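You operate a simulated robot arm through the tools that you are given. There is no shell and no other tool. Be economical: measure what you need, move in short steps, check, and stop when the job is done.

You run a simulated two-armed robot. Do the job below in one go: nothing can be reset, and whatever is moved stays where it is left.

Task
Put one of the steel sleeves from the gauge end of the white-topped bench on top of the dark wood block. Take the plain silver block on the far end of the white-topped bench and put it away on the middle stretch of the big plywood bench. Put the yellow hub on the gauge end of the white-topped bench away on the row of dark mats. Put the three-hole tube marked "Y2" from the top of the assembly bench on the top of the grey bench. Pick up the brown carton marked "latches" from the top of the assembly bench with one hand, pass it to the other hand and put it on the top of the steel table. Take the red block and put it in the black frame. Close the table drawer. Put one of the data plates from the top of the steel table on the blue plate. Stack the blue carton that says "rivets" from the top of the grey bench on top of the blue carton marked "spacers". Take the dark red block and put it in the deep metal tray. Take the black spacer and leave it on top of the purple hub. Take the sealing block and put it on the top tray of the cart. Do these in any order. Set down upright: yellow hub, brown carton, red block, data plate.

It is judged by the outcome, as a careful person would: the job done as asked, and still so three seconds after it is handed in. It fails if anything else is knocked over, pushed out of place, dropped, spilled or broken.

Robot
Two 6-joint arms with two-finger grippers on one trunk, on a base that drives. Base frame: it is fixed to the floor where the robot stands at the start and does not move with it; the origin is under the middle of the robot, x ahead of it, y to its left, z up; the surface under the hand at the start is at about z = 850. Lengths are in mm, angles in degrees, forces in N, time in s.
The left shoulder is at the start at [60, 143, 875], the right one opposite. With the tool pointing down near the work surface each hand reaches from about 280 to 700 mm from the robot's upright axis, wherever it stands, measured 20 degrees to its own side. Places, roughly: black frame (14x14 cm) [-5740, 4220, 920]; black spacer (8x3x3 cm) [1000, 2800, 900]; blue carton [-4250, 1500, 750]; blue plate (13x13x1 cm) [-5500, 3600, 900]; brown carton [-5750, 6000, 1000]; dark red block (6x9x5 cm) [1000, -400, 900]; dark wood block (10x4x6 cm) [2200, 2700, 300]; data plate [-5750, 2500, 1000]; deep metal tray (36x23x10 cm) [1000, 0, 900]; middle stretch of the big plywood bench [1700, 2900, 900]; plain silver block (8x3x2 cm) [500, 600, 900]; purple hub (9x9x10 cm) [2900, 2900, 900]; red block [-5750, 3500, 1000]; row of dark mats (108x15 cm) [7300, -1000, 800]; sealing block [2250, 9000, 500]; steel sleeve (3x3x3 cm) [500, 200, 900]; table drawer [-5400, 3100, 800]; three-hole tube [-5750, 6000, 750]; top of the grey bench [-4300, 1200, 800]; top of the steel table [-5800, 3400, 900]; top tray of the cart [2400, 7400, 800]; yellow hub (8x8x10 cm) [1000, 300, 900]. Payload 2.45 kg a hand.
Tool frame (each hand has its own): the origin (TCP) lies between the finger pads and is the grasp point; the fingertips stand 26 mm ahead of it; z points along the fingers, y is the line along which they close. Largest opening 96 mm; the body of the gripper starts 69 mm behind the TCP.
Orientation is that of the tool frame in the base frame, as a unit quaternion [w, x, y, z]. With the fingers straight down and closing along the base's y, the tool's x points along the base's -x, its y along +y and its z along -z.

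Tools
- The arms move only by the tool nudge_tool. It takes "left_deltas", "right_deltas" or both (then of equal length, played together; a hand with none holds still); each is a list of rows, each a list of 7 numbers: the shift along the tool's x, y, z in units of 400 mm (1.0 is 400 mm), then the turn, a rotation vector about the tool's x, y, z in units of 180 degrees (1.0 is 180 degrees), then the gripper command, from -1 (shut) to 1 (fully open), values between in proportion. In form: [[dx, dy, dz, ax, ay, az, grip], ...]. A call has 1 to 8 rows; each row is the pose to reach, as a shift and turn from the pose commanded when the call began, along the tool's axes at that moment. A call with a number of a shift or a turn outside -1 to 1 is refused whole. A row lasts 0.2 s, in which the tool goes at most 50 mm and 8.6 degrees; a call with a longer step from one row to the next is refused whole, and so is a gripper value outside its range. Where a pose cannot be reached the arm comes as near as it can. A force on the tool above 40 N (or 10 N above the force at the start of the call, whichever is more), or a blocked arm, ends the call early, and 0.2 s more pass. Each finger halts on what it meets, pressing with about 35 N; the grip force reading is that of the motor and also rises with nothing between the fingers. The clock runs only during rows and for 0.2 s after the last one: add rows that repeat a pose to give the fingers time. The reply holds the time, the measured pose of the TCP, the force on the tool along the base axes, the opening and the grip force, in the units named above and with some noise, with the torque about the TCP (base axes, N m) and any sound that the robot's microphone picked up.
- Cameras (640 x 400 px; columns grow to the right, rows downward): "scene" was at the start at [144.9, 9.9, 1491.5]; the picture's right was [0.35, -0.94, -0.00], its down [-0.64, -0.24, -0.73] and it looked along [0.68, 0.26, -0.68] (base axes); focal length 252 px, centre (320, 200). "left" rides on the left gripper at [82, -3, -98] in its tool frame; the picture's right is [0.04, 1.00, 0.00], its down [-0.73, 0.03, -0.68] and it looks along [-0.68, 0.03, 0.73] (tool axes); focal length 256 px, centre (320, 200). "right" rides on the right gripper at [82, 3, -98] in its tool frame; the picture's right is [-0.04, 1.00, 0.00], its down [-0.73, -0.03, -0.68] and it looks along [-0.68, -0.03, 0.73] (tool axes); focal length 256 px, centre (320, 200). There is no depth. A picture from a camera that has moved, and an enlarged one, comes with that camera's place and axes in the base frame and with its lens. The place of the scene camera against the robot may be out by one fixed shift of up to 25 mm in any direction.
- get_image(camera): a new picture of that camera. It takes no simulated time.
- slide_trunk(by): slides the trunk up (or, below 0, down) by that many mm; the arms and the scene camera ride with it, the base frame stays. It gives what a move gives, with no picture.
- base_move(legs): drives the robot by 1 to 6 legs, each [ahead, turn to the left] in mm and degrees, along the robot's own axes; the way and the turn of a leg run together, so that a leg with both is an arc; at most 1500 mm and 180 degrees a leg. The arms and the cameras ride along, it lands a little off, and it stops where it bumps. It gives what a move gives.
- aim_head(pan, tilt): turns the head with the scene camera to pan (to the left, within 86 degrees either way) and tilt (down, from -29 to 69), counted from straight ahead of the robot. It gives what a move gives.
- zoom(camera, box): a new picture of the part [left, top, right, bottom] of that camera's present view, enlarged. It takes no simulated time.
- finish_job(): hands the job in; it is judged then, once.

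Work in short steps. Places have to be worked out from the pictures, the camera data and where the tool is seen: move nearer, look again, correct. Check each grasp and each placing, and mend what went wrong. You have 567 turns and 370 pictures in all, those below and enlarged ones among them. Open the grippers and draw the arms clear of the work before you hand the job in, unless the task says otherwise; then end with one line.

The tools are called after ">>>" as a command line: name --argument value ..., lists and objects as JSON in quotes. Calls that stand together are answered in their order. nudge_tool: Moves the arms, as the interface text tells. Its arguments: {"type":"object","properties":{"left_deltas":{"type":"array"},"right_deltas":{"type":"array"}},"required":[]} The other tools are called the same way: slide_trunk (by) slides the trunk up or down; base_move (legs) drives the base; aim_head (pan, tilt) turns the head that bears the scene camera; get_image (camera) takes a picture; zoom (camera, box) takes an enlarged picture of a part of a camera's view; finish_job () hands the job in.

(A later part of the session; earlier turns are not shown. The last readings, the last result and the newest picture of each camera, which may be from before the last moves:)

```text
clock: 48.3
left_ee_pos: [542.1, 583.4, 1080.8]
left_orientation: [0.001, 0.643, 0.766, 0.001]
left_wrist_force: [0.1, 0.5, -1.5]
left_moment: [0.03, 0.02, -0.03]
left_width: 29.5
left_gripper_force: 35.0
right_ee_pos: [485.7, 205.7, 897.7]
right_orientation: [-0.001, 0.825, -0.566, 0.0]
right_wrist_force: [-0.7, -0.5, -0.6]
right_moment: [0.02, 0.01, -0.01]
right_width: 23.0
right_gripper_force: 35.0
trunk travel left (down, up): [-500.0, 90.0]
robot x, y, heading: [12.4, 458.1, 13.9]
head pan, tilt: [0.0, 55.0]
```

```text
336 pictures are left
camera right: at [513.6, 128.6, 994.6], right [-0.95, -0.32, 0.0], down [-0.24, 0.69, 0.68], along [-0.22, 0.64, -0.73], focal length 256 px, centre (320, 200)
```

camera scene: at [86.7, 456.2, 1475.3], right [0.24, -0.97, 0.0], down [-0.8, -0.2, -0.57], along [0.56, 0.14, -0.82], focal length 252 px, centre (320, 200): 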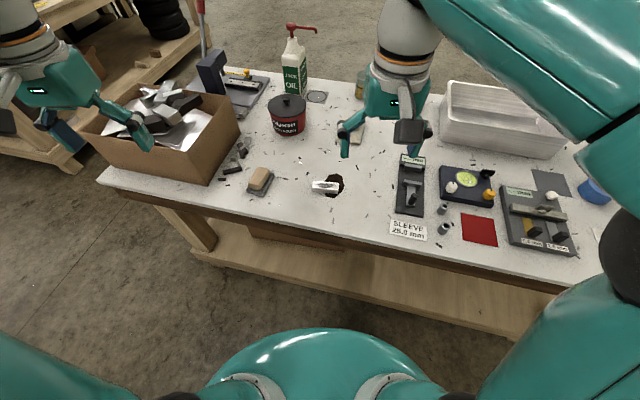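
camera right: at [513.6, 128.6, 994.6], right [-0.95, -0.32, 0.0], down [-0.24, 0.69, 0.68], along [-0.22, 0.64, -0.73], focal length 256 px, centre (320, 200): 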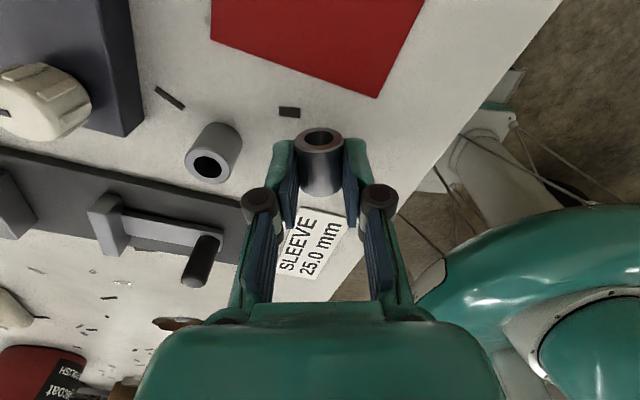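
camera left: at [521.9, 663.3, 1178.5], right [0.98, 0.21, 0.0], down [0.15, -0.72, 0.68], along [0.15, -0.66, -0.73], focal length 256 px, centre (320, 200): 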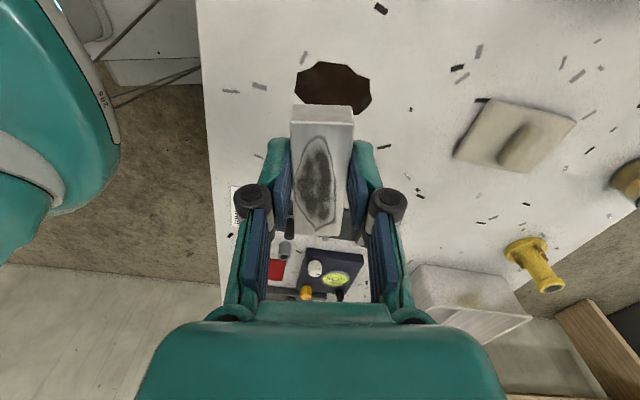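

The sleeve is held this time. I raise the hand and look toward the plywood bench to plan the drive.

>>> nudge_tool --right_deltas '[[0, 0, -0.1, 0, 0, 0, -1], [0, 0, -0.2, 0, 0, 0, -1], [0, 0, -0.3, 0, 0, 0, -1], [0, 0, -0.4, 0, 0, 0, -1], [0, 0, -0.5, 0, 0, 0, -1]]'

>>> aim_head --pan 55 --tilt 25

>>> get_image --camera "scene"

>>> aim_head --pan 80 --tilt 40

>>> get_image --camera "scene"

```text
clock: 49.5
left_ee_pos: [540.4, 582.8, 1079.8]
left_orientation: [0.0, 0.643, 0.766, 0.001]
left_wrist_force: [-0.1, 0.3, -1.9]
left_moment: [-0.01, -0.02, 0.03]
left_width: 29.3
left_gripper_force: 34.6
right_ee_pos: [487.5, 206.8, 1098.2]
right_orientation: [-0.001, 0.825, -0.565, 0.0]
right_wrist_force: [0.0, -0.1, -1.1]
right_moment: [0.0, -0.02, 0.0]
right_width: 23.0
right_gripper_force: 34.7
trunk travel left (down, up): [-500.0, 90.0]
robot x, y, heading: [8.5, 453.7, 13.8]
head pan, tilt: [0.0, 55.0]
```

```text
clock: 50.7
left_ee_pos: [540.6, 584.2, 1078.3]
left_orientation: [0.001, 0.643, 0.766, 0.002]
left_wrist_force: [-0.7, 0.3, -1.0]
left_moment: [0.03, -0.01, -0.01]
left_width: 29.2
left_gripper_force: 34.6
right_ee_pos: [488.6, 205.1, 1096.5]
right_orientation: [-0.001, 0.825, -0.565, 0.0]
right_wrist_force: [0.9, -0.2, -1.6]
right_moment: [0.04, 0.0, 0.01]
right_width: 23.5
right_gripper_force: 34.8
trunk travel left (down, up): [-500.0, 90.0]
robot x, y, heading: [12.9, 459.9, 13.8]
head pan, tilt: [55.0, 25.0]
```

```text
335 pictures are left
camera scene: at [110.8, 539.9, 1519.3], right [0.93, -0.36, 0.0], down [-0.15, -0.39, -0.91], along [0.33, 0.84, -0.42], focal length 252 px, centre (320, 200)
```

scene: 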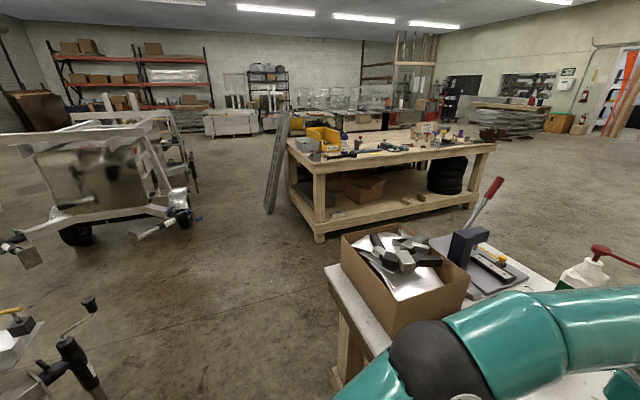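

```text
clock: 51.6
left_ee_pos: [540.9, 583.1, 1078.3]
left_orientation: [0.001, 0.643, 0.766, 0.001]
left_wrist_force: [0.0, 0.7, -1.9]
left_moment: [0.0, 0.0, 0.0]
left_width: 29.4
left_gripper_force: 34.8
right_ee_pos: [488.3, 206.7, 1097.7]
right_orientation: [-0.001, 0.825, -0.566, -0.001]
right_wrist_force: [-0.1, -0.3, -1.0]
right_moment: [-0.01, -0.01, 0.0]
right_width: 23.3
right_gripper_force: 34.8
trunk travel left (down, up): [-500.0, 90.0]
robot x, y, heading: [11.2, 456.1, 13.8]
head pan, tilt: [80.0, 40.0]
```

```text
334 pictures are left
camera scene: at [71.8, 538.8, 1496.1], right [1.0, 0.07, 0.0], down [0.04, -0.64, -0.77], along [-0.05, 0.76, -0.64], focal length 252 px, centre (320, 200)
```

scene: 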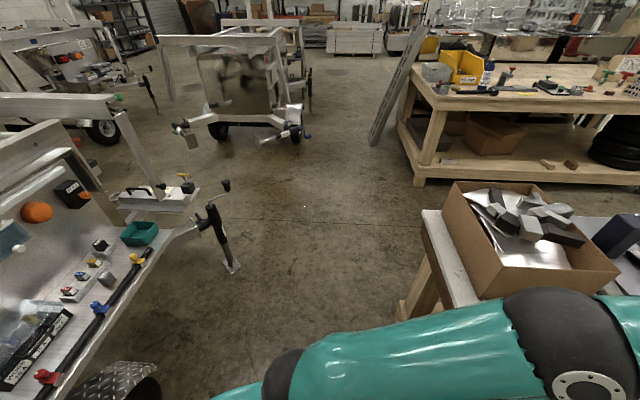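

The dark wood block seems to be on the plywood bench's lower shelf near [2190,2716]. I back off, turn to face +y and drive through the aisle.

>>> base_move --legs '[[-60, 0], [0, 76]]'

```text
clock: 55.6
left_ee_pos: [58.1, 984.1, 1079.4]
left_orientation: [0.0, 0.126, 0.992, 0.002]
left_wrist_force: [-1.2, 0.2, -1.5]
left_moment: [-0.02, -0.06, 0.03]
left_width: 29.2
left_gripper_force: 34.9
right_ee_pos: [380.8, 780.3, 1098.6]
right_orientation: [0.0, 1.0, -0.029, 0.0]
right_wrist_force: [-0.7, 1.2, 0.1]
right_moment: [0.0, -0.01, 0.0]
right_width: 23.1
right_gripper_force: 35.0
trunk travel left (down, up): [-500.0, 90.0]
robot x, y, heading: [2.9, 437.6, 81.3]
head pan, tilt: [80.0, 40.0]
stopped in leg 2: the robot was blocked; the commanded pose is now the measured one
```

The turning pivot lies a bit ahead-left of the origin, so turning left drifts me toward the bench. I back up a little, finish the turn, then go forward.

>>> base_move --legs '[[-250, 0], [0, 12]]'

```text
clock: 58.2
left_ee_pos: [-93.2, 737.9, 1079.5]
left_orientation: [0.0, 0.02, 1.0, 0.002]
left_wrist_force: [-0.4, 0.4, -1.1]
left_moment: [0.0, 0.0, 0.0]
left_width: 29.2
left_gripper_force: 35.4
right_ee_pos: [263.8, 605.9, 1098.1]
right_orientation: [0.0, 0.997, 0.078, 0.0]
right_wrist_force: [0.6, 0.3, -1.0]
right_moment: [0.01, 0.0, -0.01]
right_width: 23.4
right_gripper_force: 35.3
trunk travel left (down, up): [-500.0, 90.0]
robot x, y, heading: [-24.8, 193.8, 93.5]
head pan, tilt: [80.0, 40.0]
```

>>> base_move --legs '[[1500, 0], [0, -93]]'

>>> aim_head --pan 45 --tilt 25

>>> get_image --camera "scene"

>>> aim_head --pan -10 --tilt 30

>>> get_image --camera "scene"

```text
clock: 68.9
left_ee_pos: [365.1, 1954.6, 1080.2]
left_orientation: [-0.001, 0.578, 0.816, 0.002]
left_wrist_force: [1.0, -1.1, -1.3]
left_moment: [0.08, 0.06, -0.02]
left_width: 29.1
left_gripper_force: 35.3
right_ee_pos: [375.1, 1573.4, 1098.1]
right_orientation: [-0.001, 0.869, -0.496, -0.002]
right_wrist_force: [-0.3, -0.6, -0.6]
right_moment: [0.03, 0.05, 0.0]
right_width: 23.0
right_gripper_force: 34.9
trunk travel left (down, up): [-500.0, 90.0]
robot x, y, heading: [-138.4, 1738.5, 23.2]
head pan, tilt: [80.0, 40.0]
stopped in leg 2: the robot was blocked; the commanded pose is now the measured one
```

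```text
clock: 69.9
left_ee_pos: [362.6, 1957.4, 1081.1]
left_orientation: [0.001, 0.577, 0.816, 0.002]
left_wrist_force: [-0.5, 0.6, -1.9]
left_moment: [0.0, -0.03, 0.01]
left_width: 29.4
left_gripper_force: 34.9
right_ee_pos: [372.7, 1576.1, 1098.7]
right_orientation: [-0.001, 0.868, -0.496, 0.0]
right_wrist_force: [-0.4, 0.1, -0.5]
right_moment: [0.01, -0.01, -0.01]
right_width: 23.2
right_gripper_force: 35.2
trunk travel left (down, up): [-500.0, 90.0]
robot x, y, heading: [-140.3, 1736.2, 23.3]
head pan, tilt: [45.0, 25.0]
```

```text
333 pictures are left
camera scene: at [-43.2, 1827.1, 1519.3], right [0.93, -0.37, 0.0], down [-0.16, -0.39, -0.91], along [0.34, 0.84, -0.42], focal length 252 px, centre (320, 200)
```

scene: 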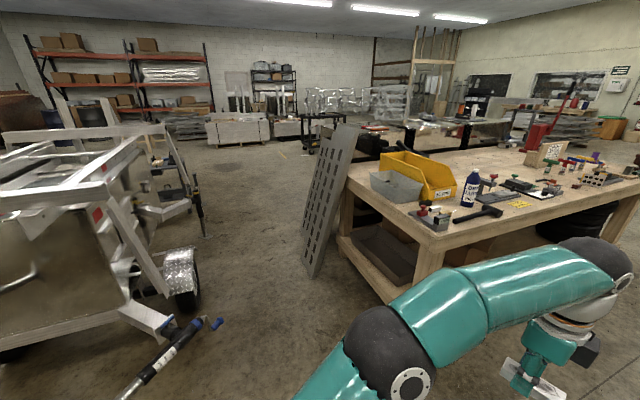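

```text
clock: 71.2
left_ee_pos: [363.3, 1957.0, 1080.8]
left_orientation: [0.001, 0.578, 0.816, 0.001]
left_wrist_force: [-0.4, 0.8, -1.6]
left_moment: [0.01, -0.02, 0.01]
left_width: 29.3
left_gripper_force: 34.7
right_ee_pos: [371.9, 1575.8, 1100.5]
right_orientation: [-0.002, 0.869, -0.496, -0.001]
right_wrist_force: [0.2, 0.6, -0.2]
right_moment: [0.03, -0.03, 0.0]
right_width: 23.1
right_gripper_force: 35.1
trunk travel left (down, up): [-500.0, 90.0]
robot x, y, heading: [-141.3, 1734.6, 23.1]
head pan, tilt: [-10.0, 30.0]
```

```text
332 pictures are left
camera scene: at [10.7, 1762.1, 1511.3], right [0.23, -0.97, 0.0], down [-0.49, -0.11, -0.87], along [0.84, 0.2, -0.5], focal length 252 px, centre (320, 200)
```

scene: 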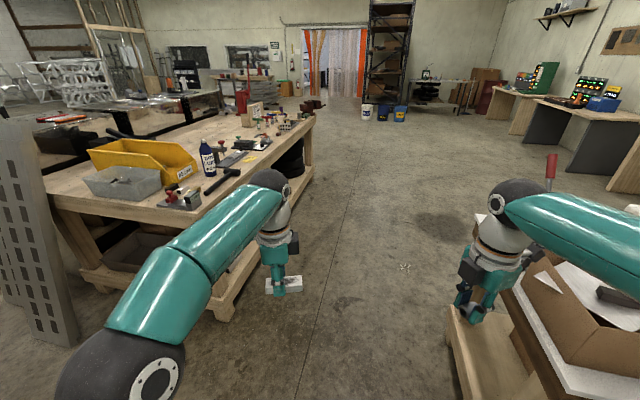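

The rear bumped something low; I now drive forward along the aisle, straighten, and then face the plywood bench.

>>> base_move --legs '[[400, 0], [0, -23], [1250, 0]]'

>>> aim_head --pan 70 --tilt 40

>>> get_image --camera "scene"

```text
clock: 80.9
left_ee_pos: [2007.2, 1868.8, 1081.0]
left_orientation: [0.0, 0.737, 0.675, 0.0]
left_wrist_force: [0.6, 1.0, -1.0]
left_moment: [0.02, 0.01, -0.02]
left_width: 29.2
left_gripper_force: 34.2
right_ee_pos: [1857.3, 1517.4, 1099.4]
right_orientation: [-0.001, 0.744, -0.669, -0.001]
right_wrist_force: [0.4, 0.7, -0.9]
right_moment: [-0.01, 0.01, -0.04]
right_width: 23.3
right_gripper_force: 34.6
trunk travel left (down, up): [-500.0, 90.0]
robot x, y, heading: [1455.3, 1878.1, -1.5]
head pan, tilt: [-10.0, 30.0]
```

```text
clock: 82.5
left_ee_pos: [2006.7, 1868.7, 1083.4]
left_orientation: [0.001, 0.738, 0.675, 0.001]
left_wrist_force: [0.0, 0.9, -0.5]
left_moment: [0.0, -0.06, 0.0]
left_width: 29.5
left_gripper_force: 35.1
right_ee_pos: [1857.7, 1518.2, 1099.7]
right_orientation: [-0.002, 0.744, -0.668, 0.001]
right_wrist_force: [0.9, 0.2, 0.4]
right_moment: [-0.01, 0.0, 0.0]
right_width: 22.8
right_gripper_force: 34.8
trunk travel left (down, up): [-500.0, 90.0]
robot x, y, heading: [1455.7, 1881.8, -1.3]
head pan, tilt: [70.0, 40.0]
```

```text
331 pictures are left
camera scene: at [1555.6, 1937.6, 1496.0], right [0.93, -0.37, 0.0], down [-0.24, -0.6, -0.77], along [0.28, 0.71, -0.64], focal length 252 px, centre (320, 200)
```

scene: 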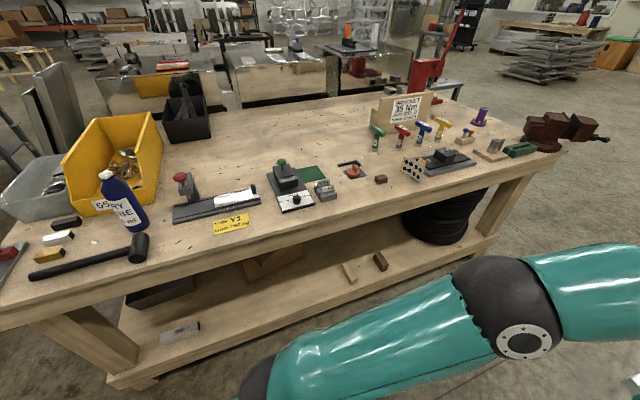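

I can see the dark wood block on the lower shelf, black spacer at the left end, and purple hub at the right. I stop in front of the middle stretch and face the bench.

>>> base_move --legs '[[250, 0], [0, 91.3], [100, 0]]'

>>> aim_head --pan 0 --tilt 50

>>> get_image --camera "scene"

>>> get_image --camera "left"

```text
clock: 87.5
left_ee_pos: [1923.1, 2385.2, 1081.6]
left_orientation: [0.001, 0.228, 0.974, 0.002]
left_wrist_force: [-0.4, 0.5, -1.0]
left_moment: [-0.04, -0.05, -0.01]
left_width: 29.4
left_gripper_force: 35.4
right_ee_pos: [2194.3, 2117.3, 1101.4]
right_orientation: [-0.001, 0.991, -0.133, 0.0]
right_wrist_force: [-0.7, 2.2, -0.3]
right_moment: [-0.05, -0.02, 0.0]
right_width: 23.3
right_gripper_force: 35.6
trunk travel left (down, up): [-500.0, 90.0]
robot x, y, heading: [1755.8, 1851.7, 69.3]
head pan, tilt: [70.0, 40.0]
stopped in leg 2: the robot was blocked; the commanded pose is now the measured one
```

```text
clock: 88.9
left_ee_pos: [1924.2, 2383.3, 1081.5]
left_orientation: [0.0, 0.229, 0.974, 0.002]
left_wrist_force: [-0.5, -0.6, -1.5]
left_moment: [-0.01, 0.08, 0.02]
left_width: 29.1
left_gripper_force: 35.3
right_ee_pos: [2196.5, 2115.9, 1100.8]
right_orientation: [-0.001, 0.991, -0.132, 0.0]
right_wrist_force: [0.2, 0.4, -0.6]
right_moment: [0.01, -0.02, -0.01]
right_width: 23.3
right_gripper_force: 34.8
trunk travel left (down, up): [-500.0, 90.0]
robot x, y, heading: [1755.2, 1853.9, 69.0]
head pan, tilt: [0.0, 50.0]
```

```text
330 pictures are left
camera scene: at [1813.8, 1963.5, 1481.8], right [0.93, -0.36, 0.0], down [-0.27, -0.72, -0.64], along [0.23, 0.6, -0.77], focal length 252 px, centre (320, 200)
```

scene: 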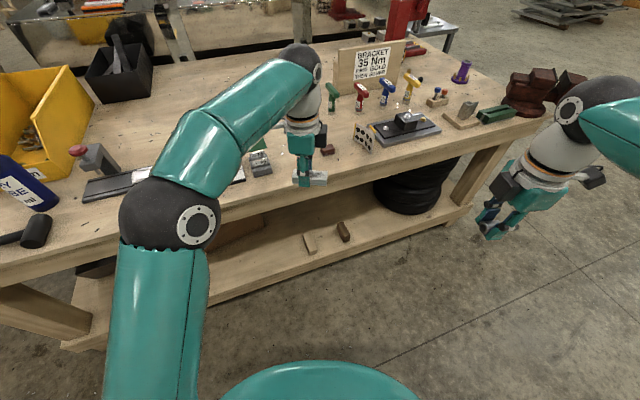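

```text
329 pictures are left
camera left: at [1848.8, 2416.1, 1181.0], right [0.41, 0.91, 0.0], down [0.67, -0.3, 0.68], along [0.62, -0.28, -0.73], focal length 256 px, centre (320, 200)
```

left: 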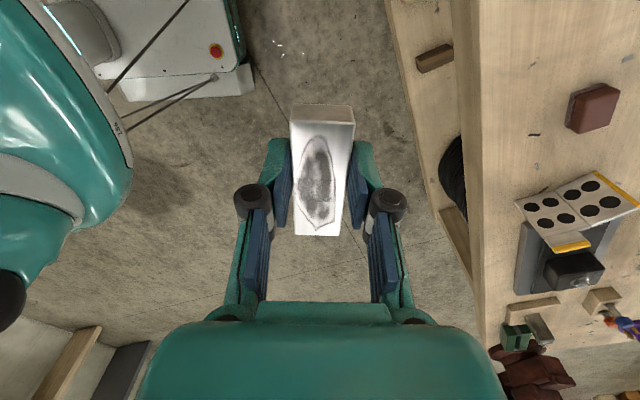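

Blocked at 69° this time. Let me look at what is near the base on the left and right.

>>> aim_head --pan 50 --tilt 69

>>> get_image --camera "scene"

>>> aim_head --pan -60 --tilt 60

>>> get_image --camera "scene"

>>> get_image --camera "right"

```text
clock: 90.0
left_ee_pos: [1924.2, 2382.6, 1082.6]
left_orientation: [0.0, 0.229, 0.973, 0.002]
left_wrist_force: [0.7, 0.0, -0.6]
left_moment: [0.03, -0.01, 0.0]
left_width: 29.3
left_gripper_force: 34.8
right_ee_pos: [2196.7, 2116.5, 1102.5]
right_orientation: [-0.001, 0.991, -0.133, -0.001]
right_wrist_force: [-0.8, 0.0, -0.8]
right_moment: [-0.02, 0.0, -0.02]
right_width: 23.2
right_gripper_force: 35.1
trunk travel left (down, up): [-500.0, 90.0]
robot x, y, heading: [1755.7, 1856.5, 69.0]
head pan, tilt: [50.0, 68.8]
```

```text
328 pictures are left
camera scene: at [1759.2, 1940.4, 1459.9], right [0.87, 0.49, 0.0], down [0.45, -0.81, -0.36], along [-0.18, 0.32, -0.93], focal length 252 px, centre (320, 200)
```

scene: 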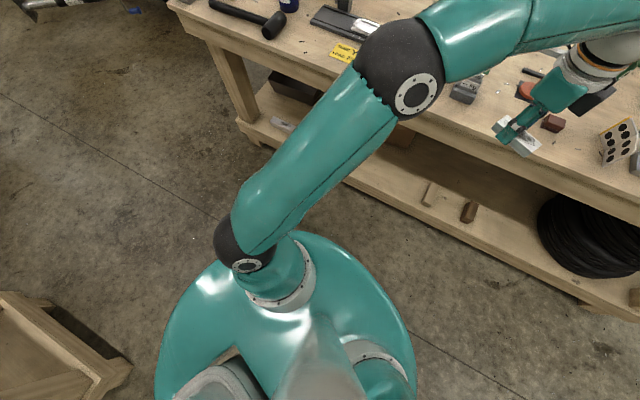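

```text
clock: 91.9
left_ee_pos: [1923.1, 2382.6, 1082.3]
left_orientation: [0.0, 0.23, 0.973, 0.002]
left_wrist_force: [-0.1, -1.4, -0.6]
left_moment: [0.0, 0.04, 0.0]
left_width: 29.2
left_gripper_force: 34.9
right_ee_pos: [2195.3, 2114.4, 1101.3]
right_orientation: [-0.001, 0.991, -0.134, -0.001]
right_wrist_force: [0.6, 0.4, 0.1]
right_moment: [-0.02, 0.01, 0.0]
right_width: 23.3
right_gripper_force: 34.8
trunk travel left (down, up): [-500.0, 90.0]
robot x, y, heading: [1755.6, 1852.6, 68.8]
head pan, tilt: [-60.0, 60.0]
```

```text
327 pictures are left
camera scene: at [1852.2, 1902.1, 1469.3], right [0.16, -0.99, 0.0], down [-0.86, -0.14, -0.5], along [0.49, 0.08, -0.87], focal length 252 px, centre (320, 200)
```

scene: 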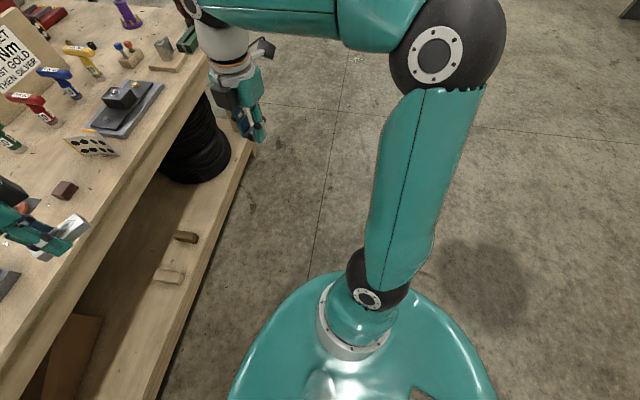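

```text
326 pictures are left
camera right: at [2274.2, 2091.0, 1198.6], right [-0.3, -0.95, 0.0], down [-0.7, 0.22, 0.68], along [-0.65, 0.21, -0.73], focal length 256 px, centre (320, 200)
```

right: 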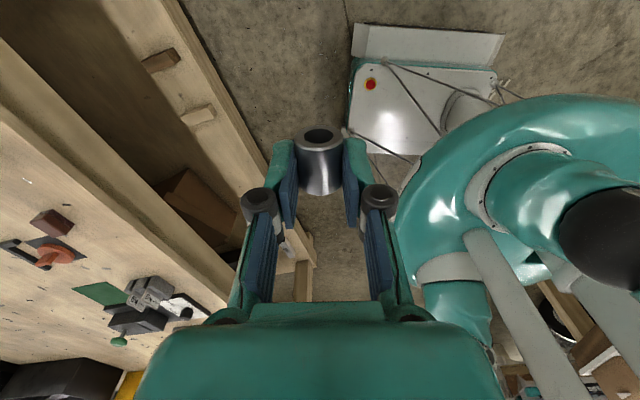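

All "blocks" came after 68–77° of turning: the turn drifts about its pivot and trips the check, nothing was actually touched. I'll turn in smaller pieces. Now finish facing the bench and approach.

>>> base_move --legs '[[0, 21], [150, 0]]'

>>> aim_head --pan 0 --tilt 50

>>> get_image --camera "scene"

```text
clock: 94.5
left_ee_pos: [1718.8, 2557.9, 1080.8]
left_orientation: [0.0, 0.045, 0.999, 0.0]
left_wrist_force: [0.1, 1.2, -1.6]
left_moment: [-0.03, 0.0, -0.02]
left_width: 29.5
left_gripper_force: 34.8
right_ee_pos: [2069.9, 2408.3, 1100.5]
right_orientation: [0.002, 0.999, 0.052, 0.0]
right_wrist_force: [-1.0, 1.1, -1.4]
right_moment: [-0.08, 0.0, -0.02]
right_width: 23.4
right_gripper_force: 35.3
trunk travel left (down, up): [-500.0, 90.0]
robot x, y, heading: [1763.5, 2001.0, 90.3]
head pan, tilt: [-60.0, 60.0]
```

```text
clock: 95.8
left_ee_pos: [1720.3, 2555.0, 1082.2]
left_orientation: [0.0, 0.046, 0.999, 0.001]
left_wrist_force: [-0.7, 0.0, -0.8]
left_moment: [0.0, 0.0, 0.0]
left_width: 29.4
left_gripper_force: 34.2
right_ee_pos: [2069.9, 2404.9, 1101.1]
right_orientation: [0.0, 0.999, 0.052, -0.001]
right_wrist_force: [-0.2, 0.8, -1.2]
right_moment: [0.0, 0.0, -0.02]
right_width: 23.2
right_gripper_force: 34.9
trunk travel left (down, up): [-500.0, 90.0]
robot x, y, heading: [1765.2, 2001.7, 90.2]
head pan, tilt: [0.0, 50.0]
```

```text
325 pictures are left
camera scene: at [1770.6, 2121.2, 1481.8], right [1.0, 0.0, 0.0], down [0.0, -0.77, -0.64], along [0.0, 0.64, -0.77], focal length 252 px, centre (320, 200)
```

scene: 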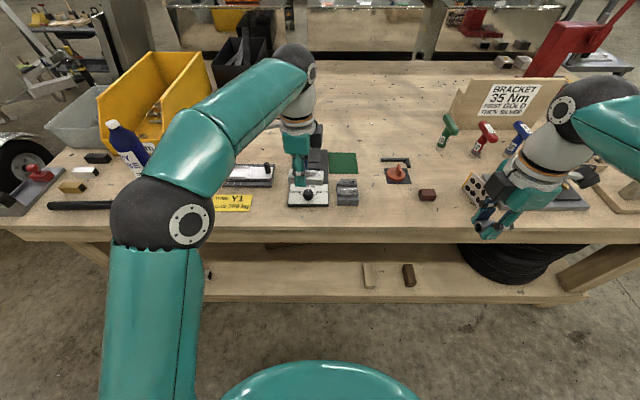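

I drive a bit closer and look with the left camera for a free spot.

>>> base_move --legs '[[120, 0]]'

>>> nudge_tool --left_deltas '[[0, 0, -0.1, 0, 0, -0.03, -1], [0, 0, -0.2, 0, 0, -0.03, -1]]'

>>> get_image --camera "left"

>>> get_image --camera "scene"

```text
clock: 97.1
left_ee_pos: [1720.6, 2675.6, 1081.1]
left_orientation: [0.0, 0.046, 0.999, 0.0]
left_wrist_force: [-0.4, 1.2, -2.6]
left_moment: [-0.04, -0.01, -0.01]
left_width: 29.2
left_gripper_force: 35.0
right_ee_pos: [2070.7, 2526.0, 1099.6]
right_orientation: [0.0, 0.999, 0.052, -0.001]
right_wrist_force: [0.0, -0.4, -0.4]
right_moment: [-0.04, -0.02, -0.01]
right_width: 23.2
right_gripper_force: 34.5
trunk travel left (down, up): [-500.0, 90.0]
robot x, y, heading: [1762.9, 2121.2, 90.1]
head pan, tilt: [0.0, 50.0]
```

```text
clock: 97.7
left_ee_pos: [1714.7, 2667.0, 1160.6]
left_orientation: [-0.001, 0.0, 1.0, 0.0]
left_wrist_force: [-0.4, 0.8, -2.5]
left_moment: [-0.01, 0.02, -0.03]
left_width: 29.3
left_gripper_force: 35.2
left hand out of reach, approached as far as the arm can: row 2
right_ee_pos: [2069.1, 2523.7, 1101.0]
right_orientation: [0.0, 0.999, 0.052, -0.001]
right_wrist_force: [-0.4, 0.0, -1.6]
right_moment: [0.02, 0.02, -0.01]
right_width: 23.1
right_gripper_force: 34.9
trunk travel left (down, up): [-500.0, 90.0]
robot x, y, heading: [1764.3, 2122.5, 90.2]
head pan, tilt: [0.0, 50.0]
```

```text
324 pictures are left
camera left: at [1632.7, 2664.1, 1259.2], right [-0.04, 1.0, 0.0], down [0.73, 0.03, 0.68], along [0.68, 0.03, -0.74], focal length 256 px, centre (320, 200)
```

left: 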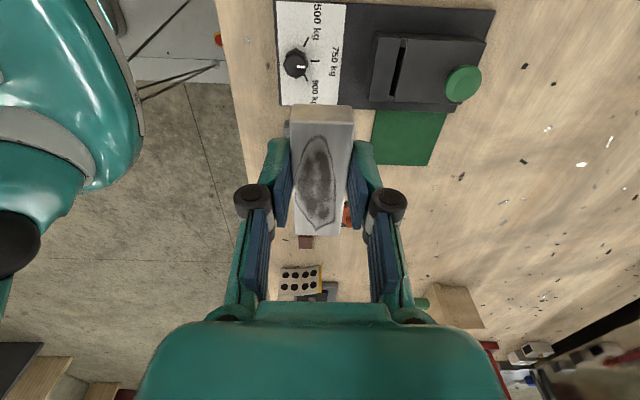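

```text
323 pictures are left
camera scene: at [1769.8, 2239.2, 1481.8], right [1.0, 0.0, 0.0], down [0.0, -0.77, -0.64], along [0.0, 0.64, -0.77], focal length 252 px, centre (320, 200)
```

scene: 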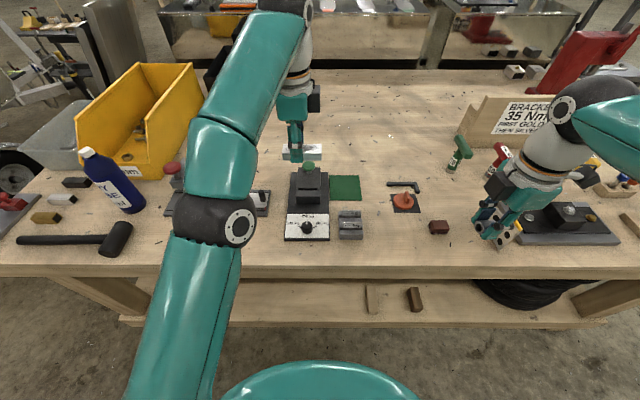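

Free spot for the silver block: around [1990,2620] between the grey sensor and red block. Both that and the wood block suit a stance at x≈2000, so I sidestep right.

>>> base_move --legs '[[-300, 0], [0, -45], [350, 0]]'

>>> base_move --legs '[[0, 45]]'

>>> get_image --camera "scene"

```text
clock: 103.9
left_ee_pos: [2354.2, 2490.6, 1159.1]
left_orientation: [0.002, 0.377, 0.926, 0.003]
left_wrist_force: [1.2, -0.4, -1.5]
left_moment: [0.02, 0.03, -0.01]
left_width: 29.4
left_gripper_force: 34.5
right_ee_pos: [2509.4, 2142.0, 1102.2]
right_orientation: [-0.001, 0.944, -0.33, 0.0]
right_wrist_force: [0.4, 0.1, -0.2]
right_moment: [0.02, -0.02, 0.01]
right_width: 23.5
right_gripper_force: 35.4
trunk travel left (down, up): [-500.0, 90.0]
robot x, y, heading: [1990.2, 2079.6, 45.9]
head pan, tilt: [0.0, 50.0]
```

```text
clock: 105.5
left_ee_pos: [2210.9, 2583.2, 1159.2]
left_orientation: [0.003, 0.228, 0.974, 0.003]
left_wrist_force: [-0.8, 0.8, -1.1]
left_moment: [0.0, 0.0, -0.03]
left_width: 29.3
left_gripper_force: 35.1
right_ee_pos: [2465.3, 2297.9, 1102.9]
right_orientation: [0.0, 0.984, -0.178, 0.0]
right_wrist_force: [-0.3, 1.0, -1.1]
right_moment: [-0.03, 0.0, 0.01]
right_width: 23.3
right_gripper_force: 35.8
trunk travel left (down, up): [-500.0, 90.0]
robot x, y, heading: [2004.9, 2075.9, 63.8]
head pan, tilt: [0.0, 50.0]
stopped in leg 1: the robot was blocked; the commanded pose is now the measured one
```

```text
322 pictures are left
camera scene: at [2074.0, 2181.0, 1481.7], right [0.9, -0.44, 0.0], down [-0.34, -0.69, -0.64], along [0.28, 0.57, -0.77], focal length 252 px, centre (320, 200)
```

scene: 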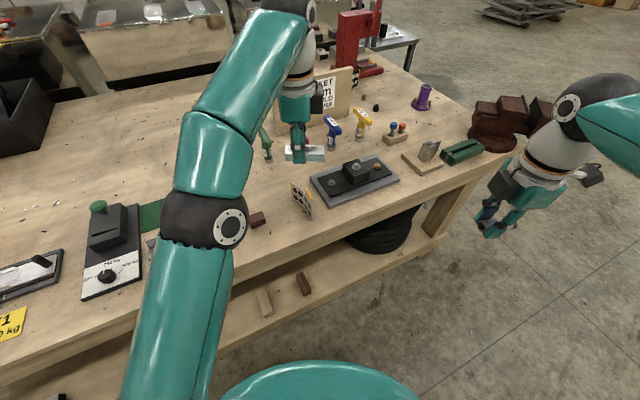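

This time the base corner is probably near the shelf edge. Back up, turn, then approach again.

>>> base_move --legs '[[-120, 0], [0, 26]]'

>>> get_image --camera "scene"

```text
clock: 108.3
left_ee_pos: [1910.7, 2511.2, 1159.5]
left_orientation: [0.001, -0.002, 1.0, 0.004]
left_wrist_force: [-0.8, -0.6, -0.9]
left_moment: [0.0, 0.0, 0.01]
left_width: 29.1
left_gripper_force: 35.5
right_ee_pos: [2264.7, 2372.6, 1103.8]
right_orientation: [0.0, 0.999, 0.053, 0.0]
right_wrist_force: [-1.2, -0.3, -0.9]
right_moment: [0.0, 0.01, -0.01]
right_width: 23.2
right_gripper_force: 35.3
trunk travel left (down, up): [-500.0, 90.0]
robot x, y, heading: [1976.9, 1965.7, 89.9]
head pan, tilt: [0.0, 50.0]
```

```text
321 pictures are left
camera scene: at [1980.6, 2087.1, 1481.8], right [1.0, 0.0, 0.0], down [0.0, -0.77, -0.64], along [0.0, 0.64, -0.77], focal length 252 px, centre (320, 200)
```

scene: 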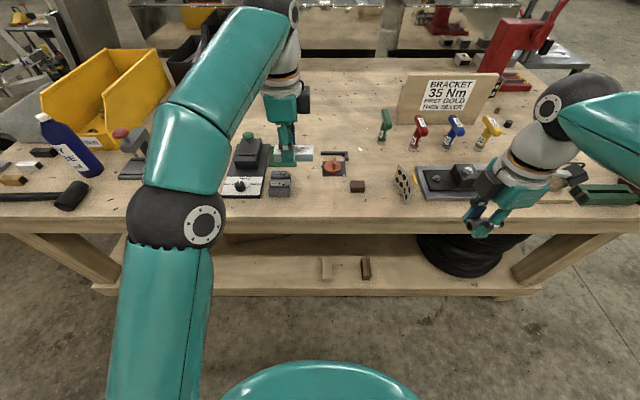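

>>> base_move --legs '[[100, 0]]'

>>> get_image --camera "left"

```text
clock: 109.4
left_ee_pos: [1910.6, 2615.0, 1159.9]
left_orientation: [0.001, -0.001, 1.0, 0.004]
left_wrist_force: [-0.3, 0.0, -1.8]
left_moment: [-0.06, 0.04, -0.01]
left_width: 29.3
left_gripper_force: 35.2
right_ee_pos: [2265.5, 2474.6, 1102.8]
right_orientation: [0.0, 0.999, 0.053, -0.001]
right_wrist_force: [1.1, 1.0, -0.4]
right_moment: [-0.05, 0.03, 0.02]
right_width: 23.5
right_gripper_force: 35.3
trunk travel left (down, up): [-500.0, 90.0]
robot x, y, heading: [1975.5, 2067.3, 89.9]
head pan, tilt: [0.0, 50.0]
```

```text
320 pictures are left
camera left: at [1828.0, 2611.1, 1257.9], right [-0.04, 1.0, 0.01], down [0.73, 0.03, 0.68], along [0.68, 0.03, -0.73], focal length 256 px, centre (320, 200)
```

left: 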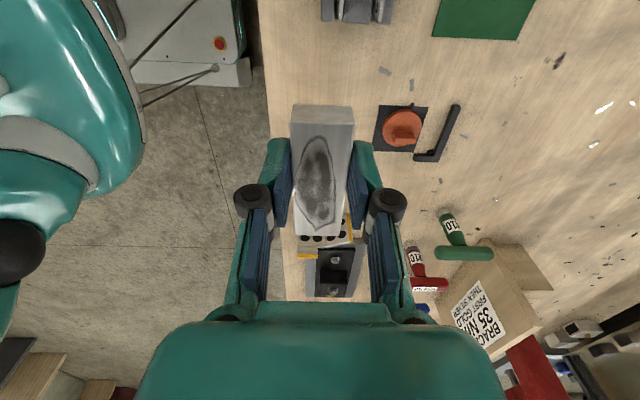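

Spot [1985,2610] is clear. I lower the silver block to just above the surface.

>>> nudge_tool --left_deltas '[[-0.0625, -0.004, 0.08, 0, 0, 0, -1], [-0.125, -0.008, 0.16, 0, 0, 0, -1], [-0.1875, -0.012, 0.24, 0, 0, 0, -1], [-0.1875, -0.012, 0.34, 0, 0, 0, -1], [-0.1875, -0.012, 0.44, 0, 0, 0, -1], [-0.1875, -0.012, 0.54, 0, 0, 0, -1], [-0.1875, -0.012, 0.61, 0, 0, 0, -1], [-0.1875, -0.012, 0.66, 0, 0, 0, -1]]'

>>> get_image --camera "left"

```text
clock: 111.3
left_ee_pos: [1988.2, 2611.9, 906.4]
left_orientation: [0.004, -0.001, 1.0, 0.009]
left_wrist_force: [-1.5, -10.1, 18.0]
left_moment: [-0.64, 0.37, 0.08]
left_width: 29.3
left_gripper_force: 35.1
right_ee_pos: [2264.6, 2471.3, 1104.3]
right_orientation: [-0.001, 0.999, 0.053, 0.0]
right_wrist_force: [-0.2, 0.2, -0.6]
right_moment: [-0.05, -0.01, -0.03]
right_width: 23.0
right_gripper_force: 34.6
trunk travel left (down, up): [-500.0, 90.0]
robot x, y, heading: [1973.6, 2065.8, 89.8]
head pan, tilt: [0.0, 50.0]
stopped in row 8 (left hand): the force on the tool passed its limit at 41 N (the readings are from after the stop); the commanded pose is now the measured one
```

```text
319 pictures are left
camera left: at [1904.0, 2606.4, 1004.4], right [-0.04, 1.0, 0.02], down [0.73, 0.02, 0.68], along [0.68, 0.04, -0.73], focal length 256 px, centre (320, 200)
```

left: 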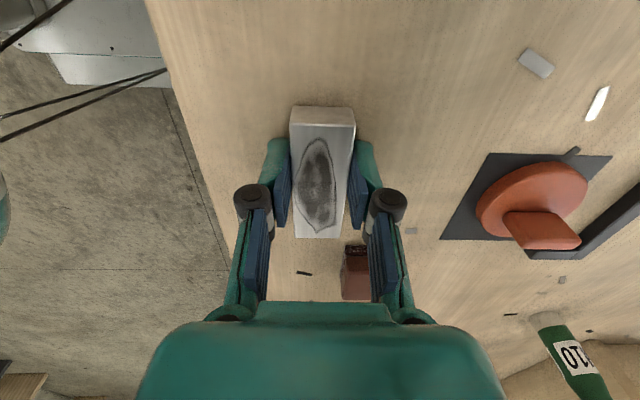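

Contact: this bench top is at about z=878. The block is down; I open and rise.

>>> nudge_tool --left_deltas '[[0, 0, 0, 0, 0, 0, -0.3], [0, 0, 0, 0, 0, 0, 0.0], [0, 0, 0, 0, 0, 0, 0.0], [0, 0, -0.1, 0, 0, 0, 0.0], [0, 0, -0.22, 0, 0, 0, 0.0], [0, 0, -0.34, 0, 0, 0, 0.0], [0, 0, -0.46, 0, 0, 0, 0.0]]'

>>> get_image --camera "left"

```text
clock: 112.9
left_ee_pos: [1985.9, 2607.6, 1088.8]
left_orientation: [0.004, -0.002, 1.0, 0.009]
left_wrist_force: [0.3, 0.0, -0.3]
left_moment: [0.03, -0.03, -0.02]
left_width: 48.1
left_gripper_force: 0.0
right_ee_pos: [2266.3, 2472.5, 1103.4]
right_orientation: [-0.002, 0.999, 0.053, 0.001]
right_wrist_force: [-0.5, -0.1, -0.4]
right_moment: [0.03, 0.02, 0.03]
right_width: 22.9
right_gripper_force: 35.6
trunk travel left (down, up): [-500.0, 90.0]
robot x, y, heading: [1974.1, 2072.4, 90.1]
head pan, tilt: [0.0, 50.0]
```

```text
318 pictures are left
camera left: at [1901.5, 2602.5, 1187.2], right [-0.04, 1.0, 0.02], down [0.73, 0.02, 0.68], along [0.68, 0.04, -0.73], focal length 256 px, centre (320, 200)
```

left: 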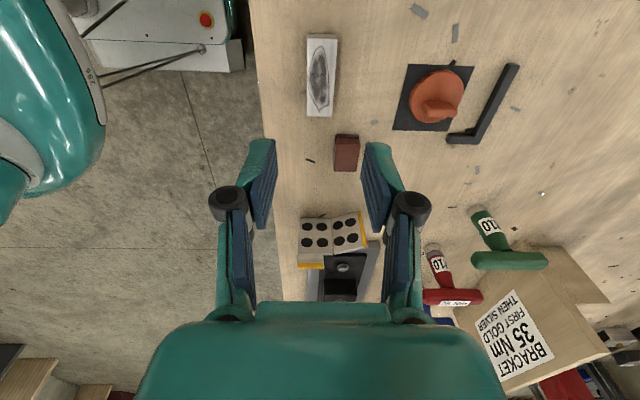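

The silver block is placed. Now the sleeve: back away so both hands clear the bench, lower the trunk, and rotate the right hand to horizontal so the sleeve stands upright.

>>> base_move --legs '[[-340, 0]]'

>>> slide_trunk --by -430

>>> nudge_tool --right_deltas '[[0, 0, 0, 0.027, 0.027, -0.027, -1], [0, 0, 0, 0.054, 0.054, -0.054, -1], [0, 0, 0, 0.081, 0.081, -0.081, -1], [0, 0, 0, 0.108, 0.108, -0.108, -1], [0, 0, 0, 0.135, 0.135, -0.135, -1], [0, 0, 0, 0.162, 0.162, -0.162, -1], [0, 0, 0, 0.189, 0.189, -0.189, -1]]'

>>> get_image --camera "right"

```text
clock: 115.1
left_ee_pos: [1983.4, 2266.4, 1090.5]
left_orientation: [0.004, -0.003, 1.0, 0.01]
left_wrist_force: [0.9, 0.3, 0.0]
left_moment: [0.01, -0.01, 0.04]
left_width: 48.1
left_gripper_force: 0.0
right_ee_pos: [2263.7, 2130.8, 1105.6]
right_orientation: [-0.001, 0.999, 0.053, 0.0]
right_wrist_force: [0.3, -0.3, -0.5]
right_moment: [0.03, -0.01, 0.01]
right_width: 23.2
right_gripper_force: 35.1
trunk travel left (down, up): [-500.0, 90.0]
robot x, y, heading: [1977.0, 1729.3, 89.9]
head pan, tilt: [0.0, 50.0]
```

```text
refused: -430 is not a number from -400 to 400
```

```text
clock: 116.7
left_ee_pos: [1983.8, 2266.6, 1089.8]
left_orientation: [0.004, -0.002, 1.0, 0.011]
left_wrist_force: [0.9, 0.2, 0.0]
left_moment: [0.06, -0.03, 0.01]
left_width: 48.2
left_gripper_force: 0.1
right_ee_pos: [2263.4, 2132.5, 1104.8]
right_orientation: [-0.3, 0.854, 0.33, 0.269]
right_wrist_force: [0.8, 0.4, -0.1]
right_moment: [-0.02, 0.01, -0.02]
right_width: 23.2
right_gripper_force: 34.6
trunk travel left (down, up): [-500.0, 90.0]
robot x, y, heading: [1973.7, 1725.9, 89.8]
head pan, tilt: [0.0, 50.0]
```

```text
317 pictures are left
camera right: at [2293.5, 2095.1, 1222.8], right [0.7, -0.62, -0.36], down [-0.67, -0.75, -0.01], along [-0.26, 0.25, -0.93], focal length 256 px, centre (320, 200)
```

right: 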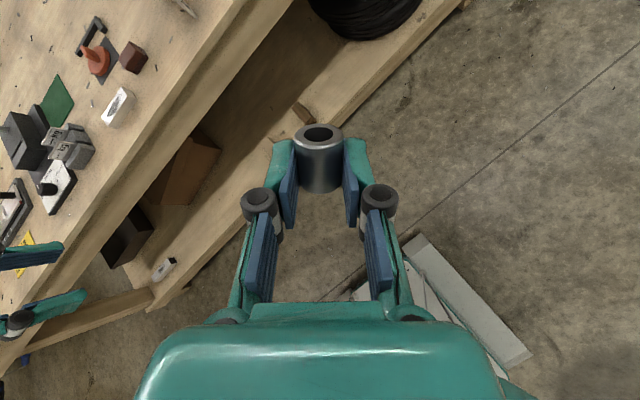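

>>> nudge_tool --right_deltas '[[0, 0, 0, 0.027, 0.027, -0.027, -1], [0, 0, 0, 0.054, 0.054, -0.054, -1], [0, 0, 0, 0.081, 0.081, -0.081, -1], [0, 0, 0, 0.108, 0.108, -0.108, -1], [0, 0, 0, 0.135, 0.135, -0.135, -1], [0, 0, 0, 0.162, 0.162, -0.162, -1], [0, 0, 0, 0.189, 0.189, -0.189, -1], [0, 0, 0, 0.196, 0.196, -0.196, -1]]'

>>> slide_trunk --by -400

>>> get_image --camera "right"

>>> get_image --camera "scene"

```text
clock: 118.5
left_ee_pos: [1984.3, 2267.1, 1089.7]
left_orientation: [0.004, -0.002, 1.0, 0.01]
left_wrist_force: [-0.1, -0.5, 0.5]
left_moment: [-0.03, -0.04, -0.04]
left_width: 48.1
left_gripper_force: 0.0
right_ee_pos: [2189.8, 2160.9, 1216.8]
right_orientation: [-0.517, 0.482, 0.524, 0.474]
right_wrist_force: [-0.6, -0.2, 0.5]
right_moment: [-0.02, 0.04, -0.03]
right_width: 23.3
right_gripper_force: 35.4
right hand out of reach, approached as far as the arm can: row 3, 4, 5, 6, 7, 8
trunk travel left (down, up): [-500.0, 90.0]
robot x, y, heading: [1970.3, 1733.2, 90.0]
head pan, tilt: [0.0, 50.0]
```

```text
clock: 122.3
left_ee_pos: [1984.5, 2266.9, 689.5]
left_orientation: [0.004, -0.002, 1.0, 0.01]
left_wrist_force: [0.1, -0.2, 0.1]
left_moment: [-0.02, 0.01, 0.01]
left_width: 48.0
left_gripper_force: 0.2
right_ee_pos: [2189.7, 2160.1, 815.9]
right_orientation: [-0.517, 0.483, 0.524, 0.475]
right_wrist_force: [-0.5, 1.1, -1.3]
right_moment: [0.03, 0.01, 0.02]
right_width: 23.5
right_gripper_force: 35.0
trunk travel left (down, up): [-100.0, 490.0]
robot x, y, heading: [1973.6, 1727.4, 90.0]
head pan, tilt: [0.0, 50.0]
```

```text
316 pictures are left
camera right: at [2201.1, 2063.9, 899.0], right [1.0, 0.08, -0.04], down [0.03, -0.69, -0.72], along [-0.09, 0.72, -0.69], focal length 256 px, centre (320, 200)
```

right: 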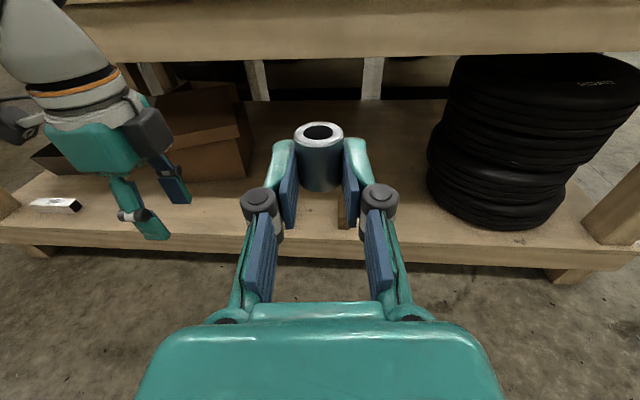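

```text
315 pictures are left
camera scene: at [1980.5, 1846.4, 1081.9], right [1.0, 0.0, 0.0], down [0.0, -0.77, -0.64], along [0.0, 0.64, -0.77], focal length 252 px, centre (320, 200)
```

scene: 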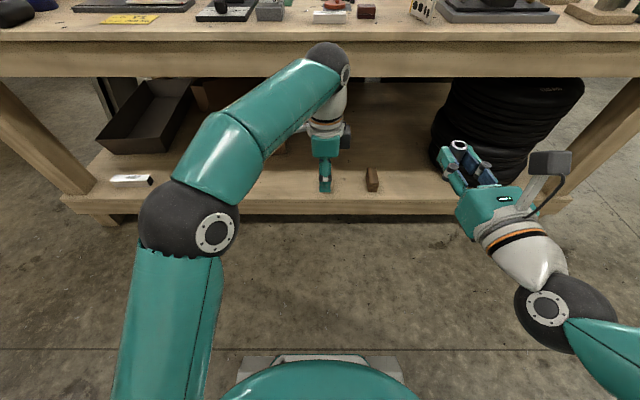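

The sleeve is upright in a nearly level hand. I take a left-wrist view to triangulate the dark wood block.

>>> get_image --camera "left"

>>> zoom --camera "scene" --box '[300, 120, 460, 220]'

```text
314 pictures are left
camera left: at [1901.0, 2261.7, 787.3], right [-0.04, 1.0, 0.02], down [0.73, 0.02, 0.68], along [0.68, 0.04, -0.73], focal length 256 px, centre (320, 200)
```

left: 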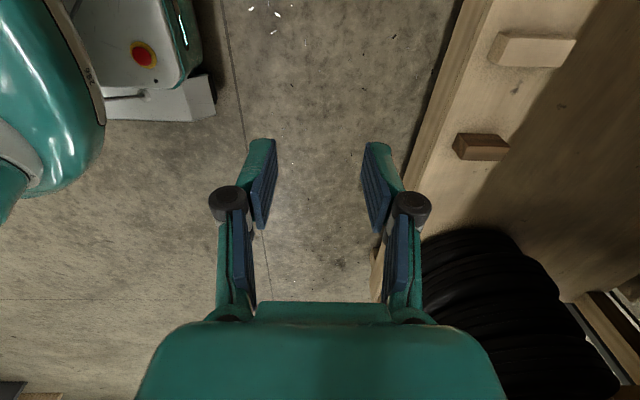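

```text
4.00 times, centred on (380, 170) of scene
camera zoom: at [1980.5, 1846.4, 1081.9], right [1.0, 0.0, 0.0], down [0.0, -0.77, -0.64], along [0.0, 0.64, -0.77], focal length 1008 px, centre (80, 320)
```

zoom: 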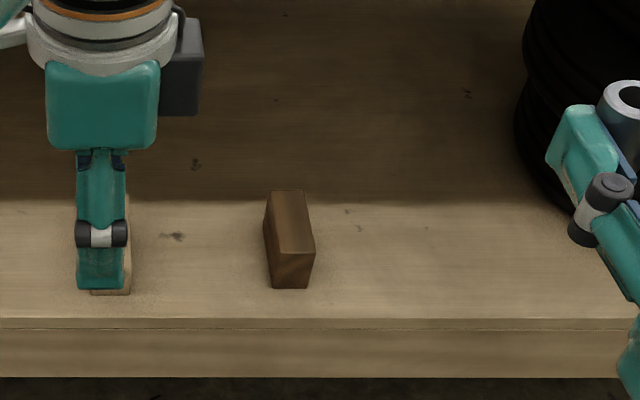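

>>> zoom --camera "left" --box '[420, 100, 548, 180]'

```text
5.00 times, centred on (484, 140) of left
camera zoom: at [1901.0, 2261.7, 787.3], right [-0.04, 1.0, 0.02], down [0.73, 0.02, 0.68], along [0.68, 0.04, -0.73], focal length 1280 px, centre (-500, 500)
```

zoom: 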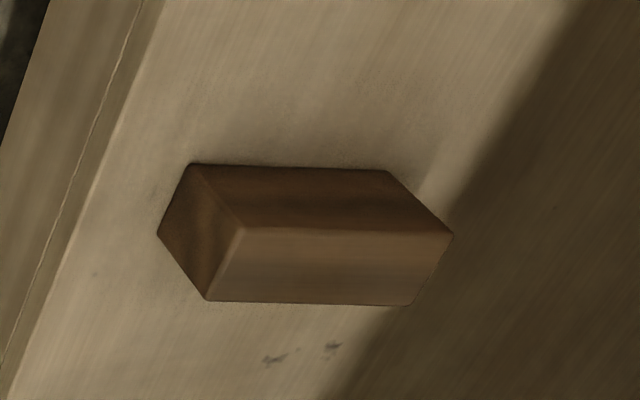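

The block top is at x 2195–2234, y 2622–2722, z≈282 (shelf 222). I lower the right hand in front of the bench, watching where it goes.

>>> nudge_tool --right_deltas '[[-0.11, 0, 0.05, 0, 0, 0, -1], [-0.22, 0, 0.1, 0, 0, 0, -1], [-0.33, 0, 0.15, 0, 0, 0, -1], [-0.44, 0, 0.2, 0, 0, 0, -1]]'

>>> slide_trunk --by -60

```text
clock: 123.3
left_ee_pos: [1983.8, 2267.5, 688.7]
left_orientation: [0.004, -0.002, 1.0, 0.01]
left_wrist_force: [-0.2, 0.1, -0.4]
left_moment: [-0.02, 0.01, 0.03]
left_width: 47.8
left_gripper_force: 0.1
right_ee_pos: [2105.8, 2244.6, 678.6]
right_orientation: [-0.503, 0.496, 0.518, 0.481]
right_wrist_force: [-0.2, -0.1, 0.0]
right_moment: [-0.04, 0.0, 0.0]
right_width: 23.0
right_gripper_force: 34.6
right hand out of reach, approached as far as the arm can: row 1, 2, 3, 4
trunk travel left (down, up): [-100.0, 490.0]
robot x, y, heading: [1976.8, 1727.3, 90.2]
head pan, tilt: [0.0, 50.0]
```

```text
clock: 124.3
left_ee_pos: [1984.2, 2266.2, 629.7]
left_orientation: [0.003, -0.002, 1.0, 0.009]
left_wrist_force: [0.5, 0.6, 0.7]
left_moment: [0.02, 0.0, -0.03]
left_width: 47.9
left_gripper_force: 0.2
right_ee_pos: [2105.6, 2245.9, 618.7]
right_orientation: [-0.503, 0.496, 0.519, 0.48]
right_wrist_force: [0.9, 0.0, 0.4]
right_moment: [-0.03, 0.03, 0.01]
right_width: 23.3
right_gripper_force: 35.3
trunk travel left (down, up): [-40.0, 550.0]
robot x, y, heading: [1975.7, 1729.0, 89.9]
head pan, tilt: [0.0, 50.0]
```

>>> nudge_tool --right_deltas '[[-0.08, 0, 0.06, 0, 0, 0, -1], [-0.16, 0, 0.12, 0, 0, 0, -1], [-0.24, 0, 0.16, 0, 0, 0, -1], [-0.32, 0, 0.16, 0, 0, 0, -1], [-0.4, 0, 0.16, 0, 0, 0, -1]]'

>>> get_image --camera "scene"

```text
clock: 125.5
left_ee_pos: [1984.3, 2267.6, 630.2]
left_orientation: [0.004, -0.002, 1.0, 0.01]
left_wrist_force: [0.4, -0.7, -0.3]
left_moment: [0.0, 0.01, -0.02]
left_width: 47.9
left_gripper_force: 0.1
right_ee_pos: [2053.0, 2292.1, 475.7]
right_orientation: [-0.494, 0.506, 0.515, 0.485]
right_wrist_force: [-0.6, 0.2, 0.7]
right_moment: [-0.02, -0.05, -0.01]
right_width: 23.4
right_gripper_force: 35.1
right hand out of reach, approached as far as the arm can: row 1, 2, 3, 4, 5
trunk travel left (down, up): [-40.0, 550.0]
robot x, y, heading: [1973.0, 1729.8, 90.2]
head pan, tilt: [0.0, 50.0]
```

```text
311 pictures are left
camera scene: at [1980.4, 1846.5, 1021.9], right [1.0, 0.0, 0.0], down [0.0, -0.77, -0.64], along [0.0, 0.64, -0.77], focal length 252 px, centre (320, 200)
```

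scene: 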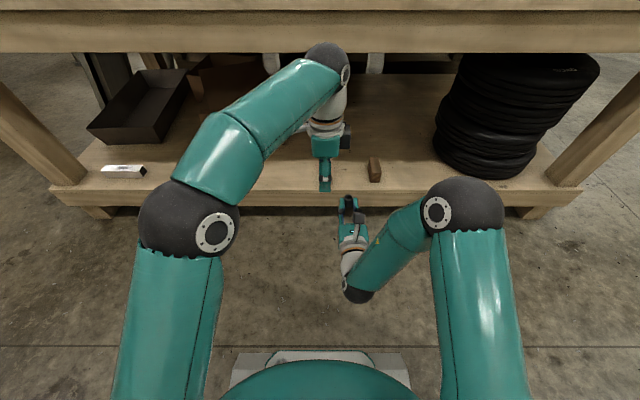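

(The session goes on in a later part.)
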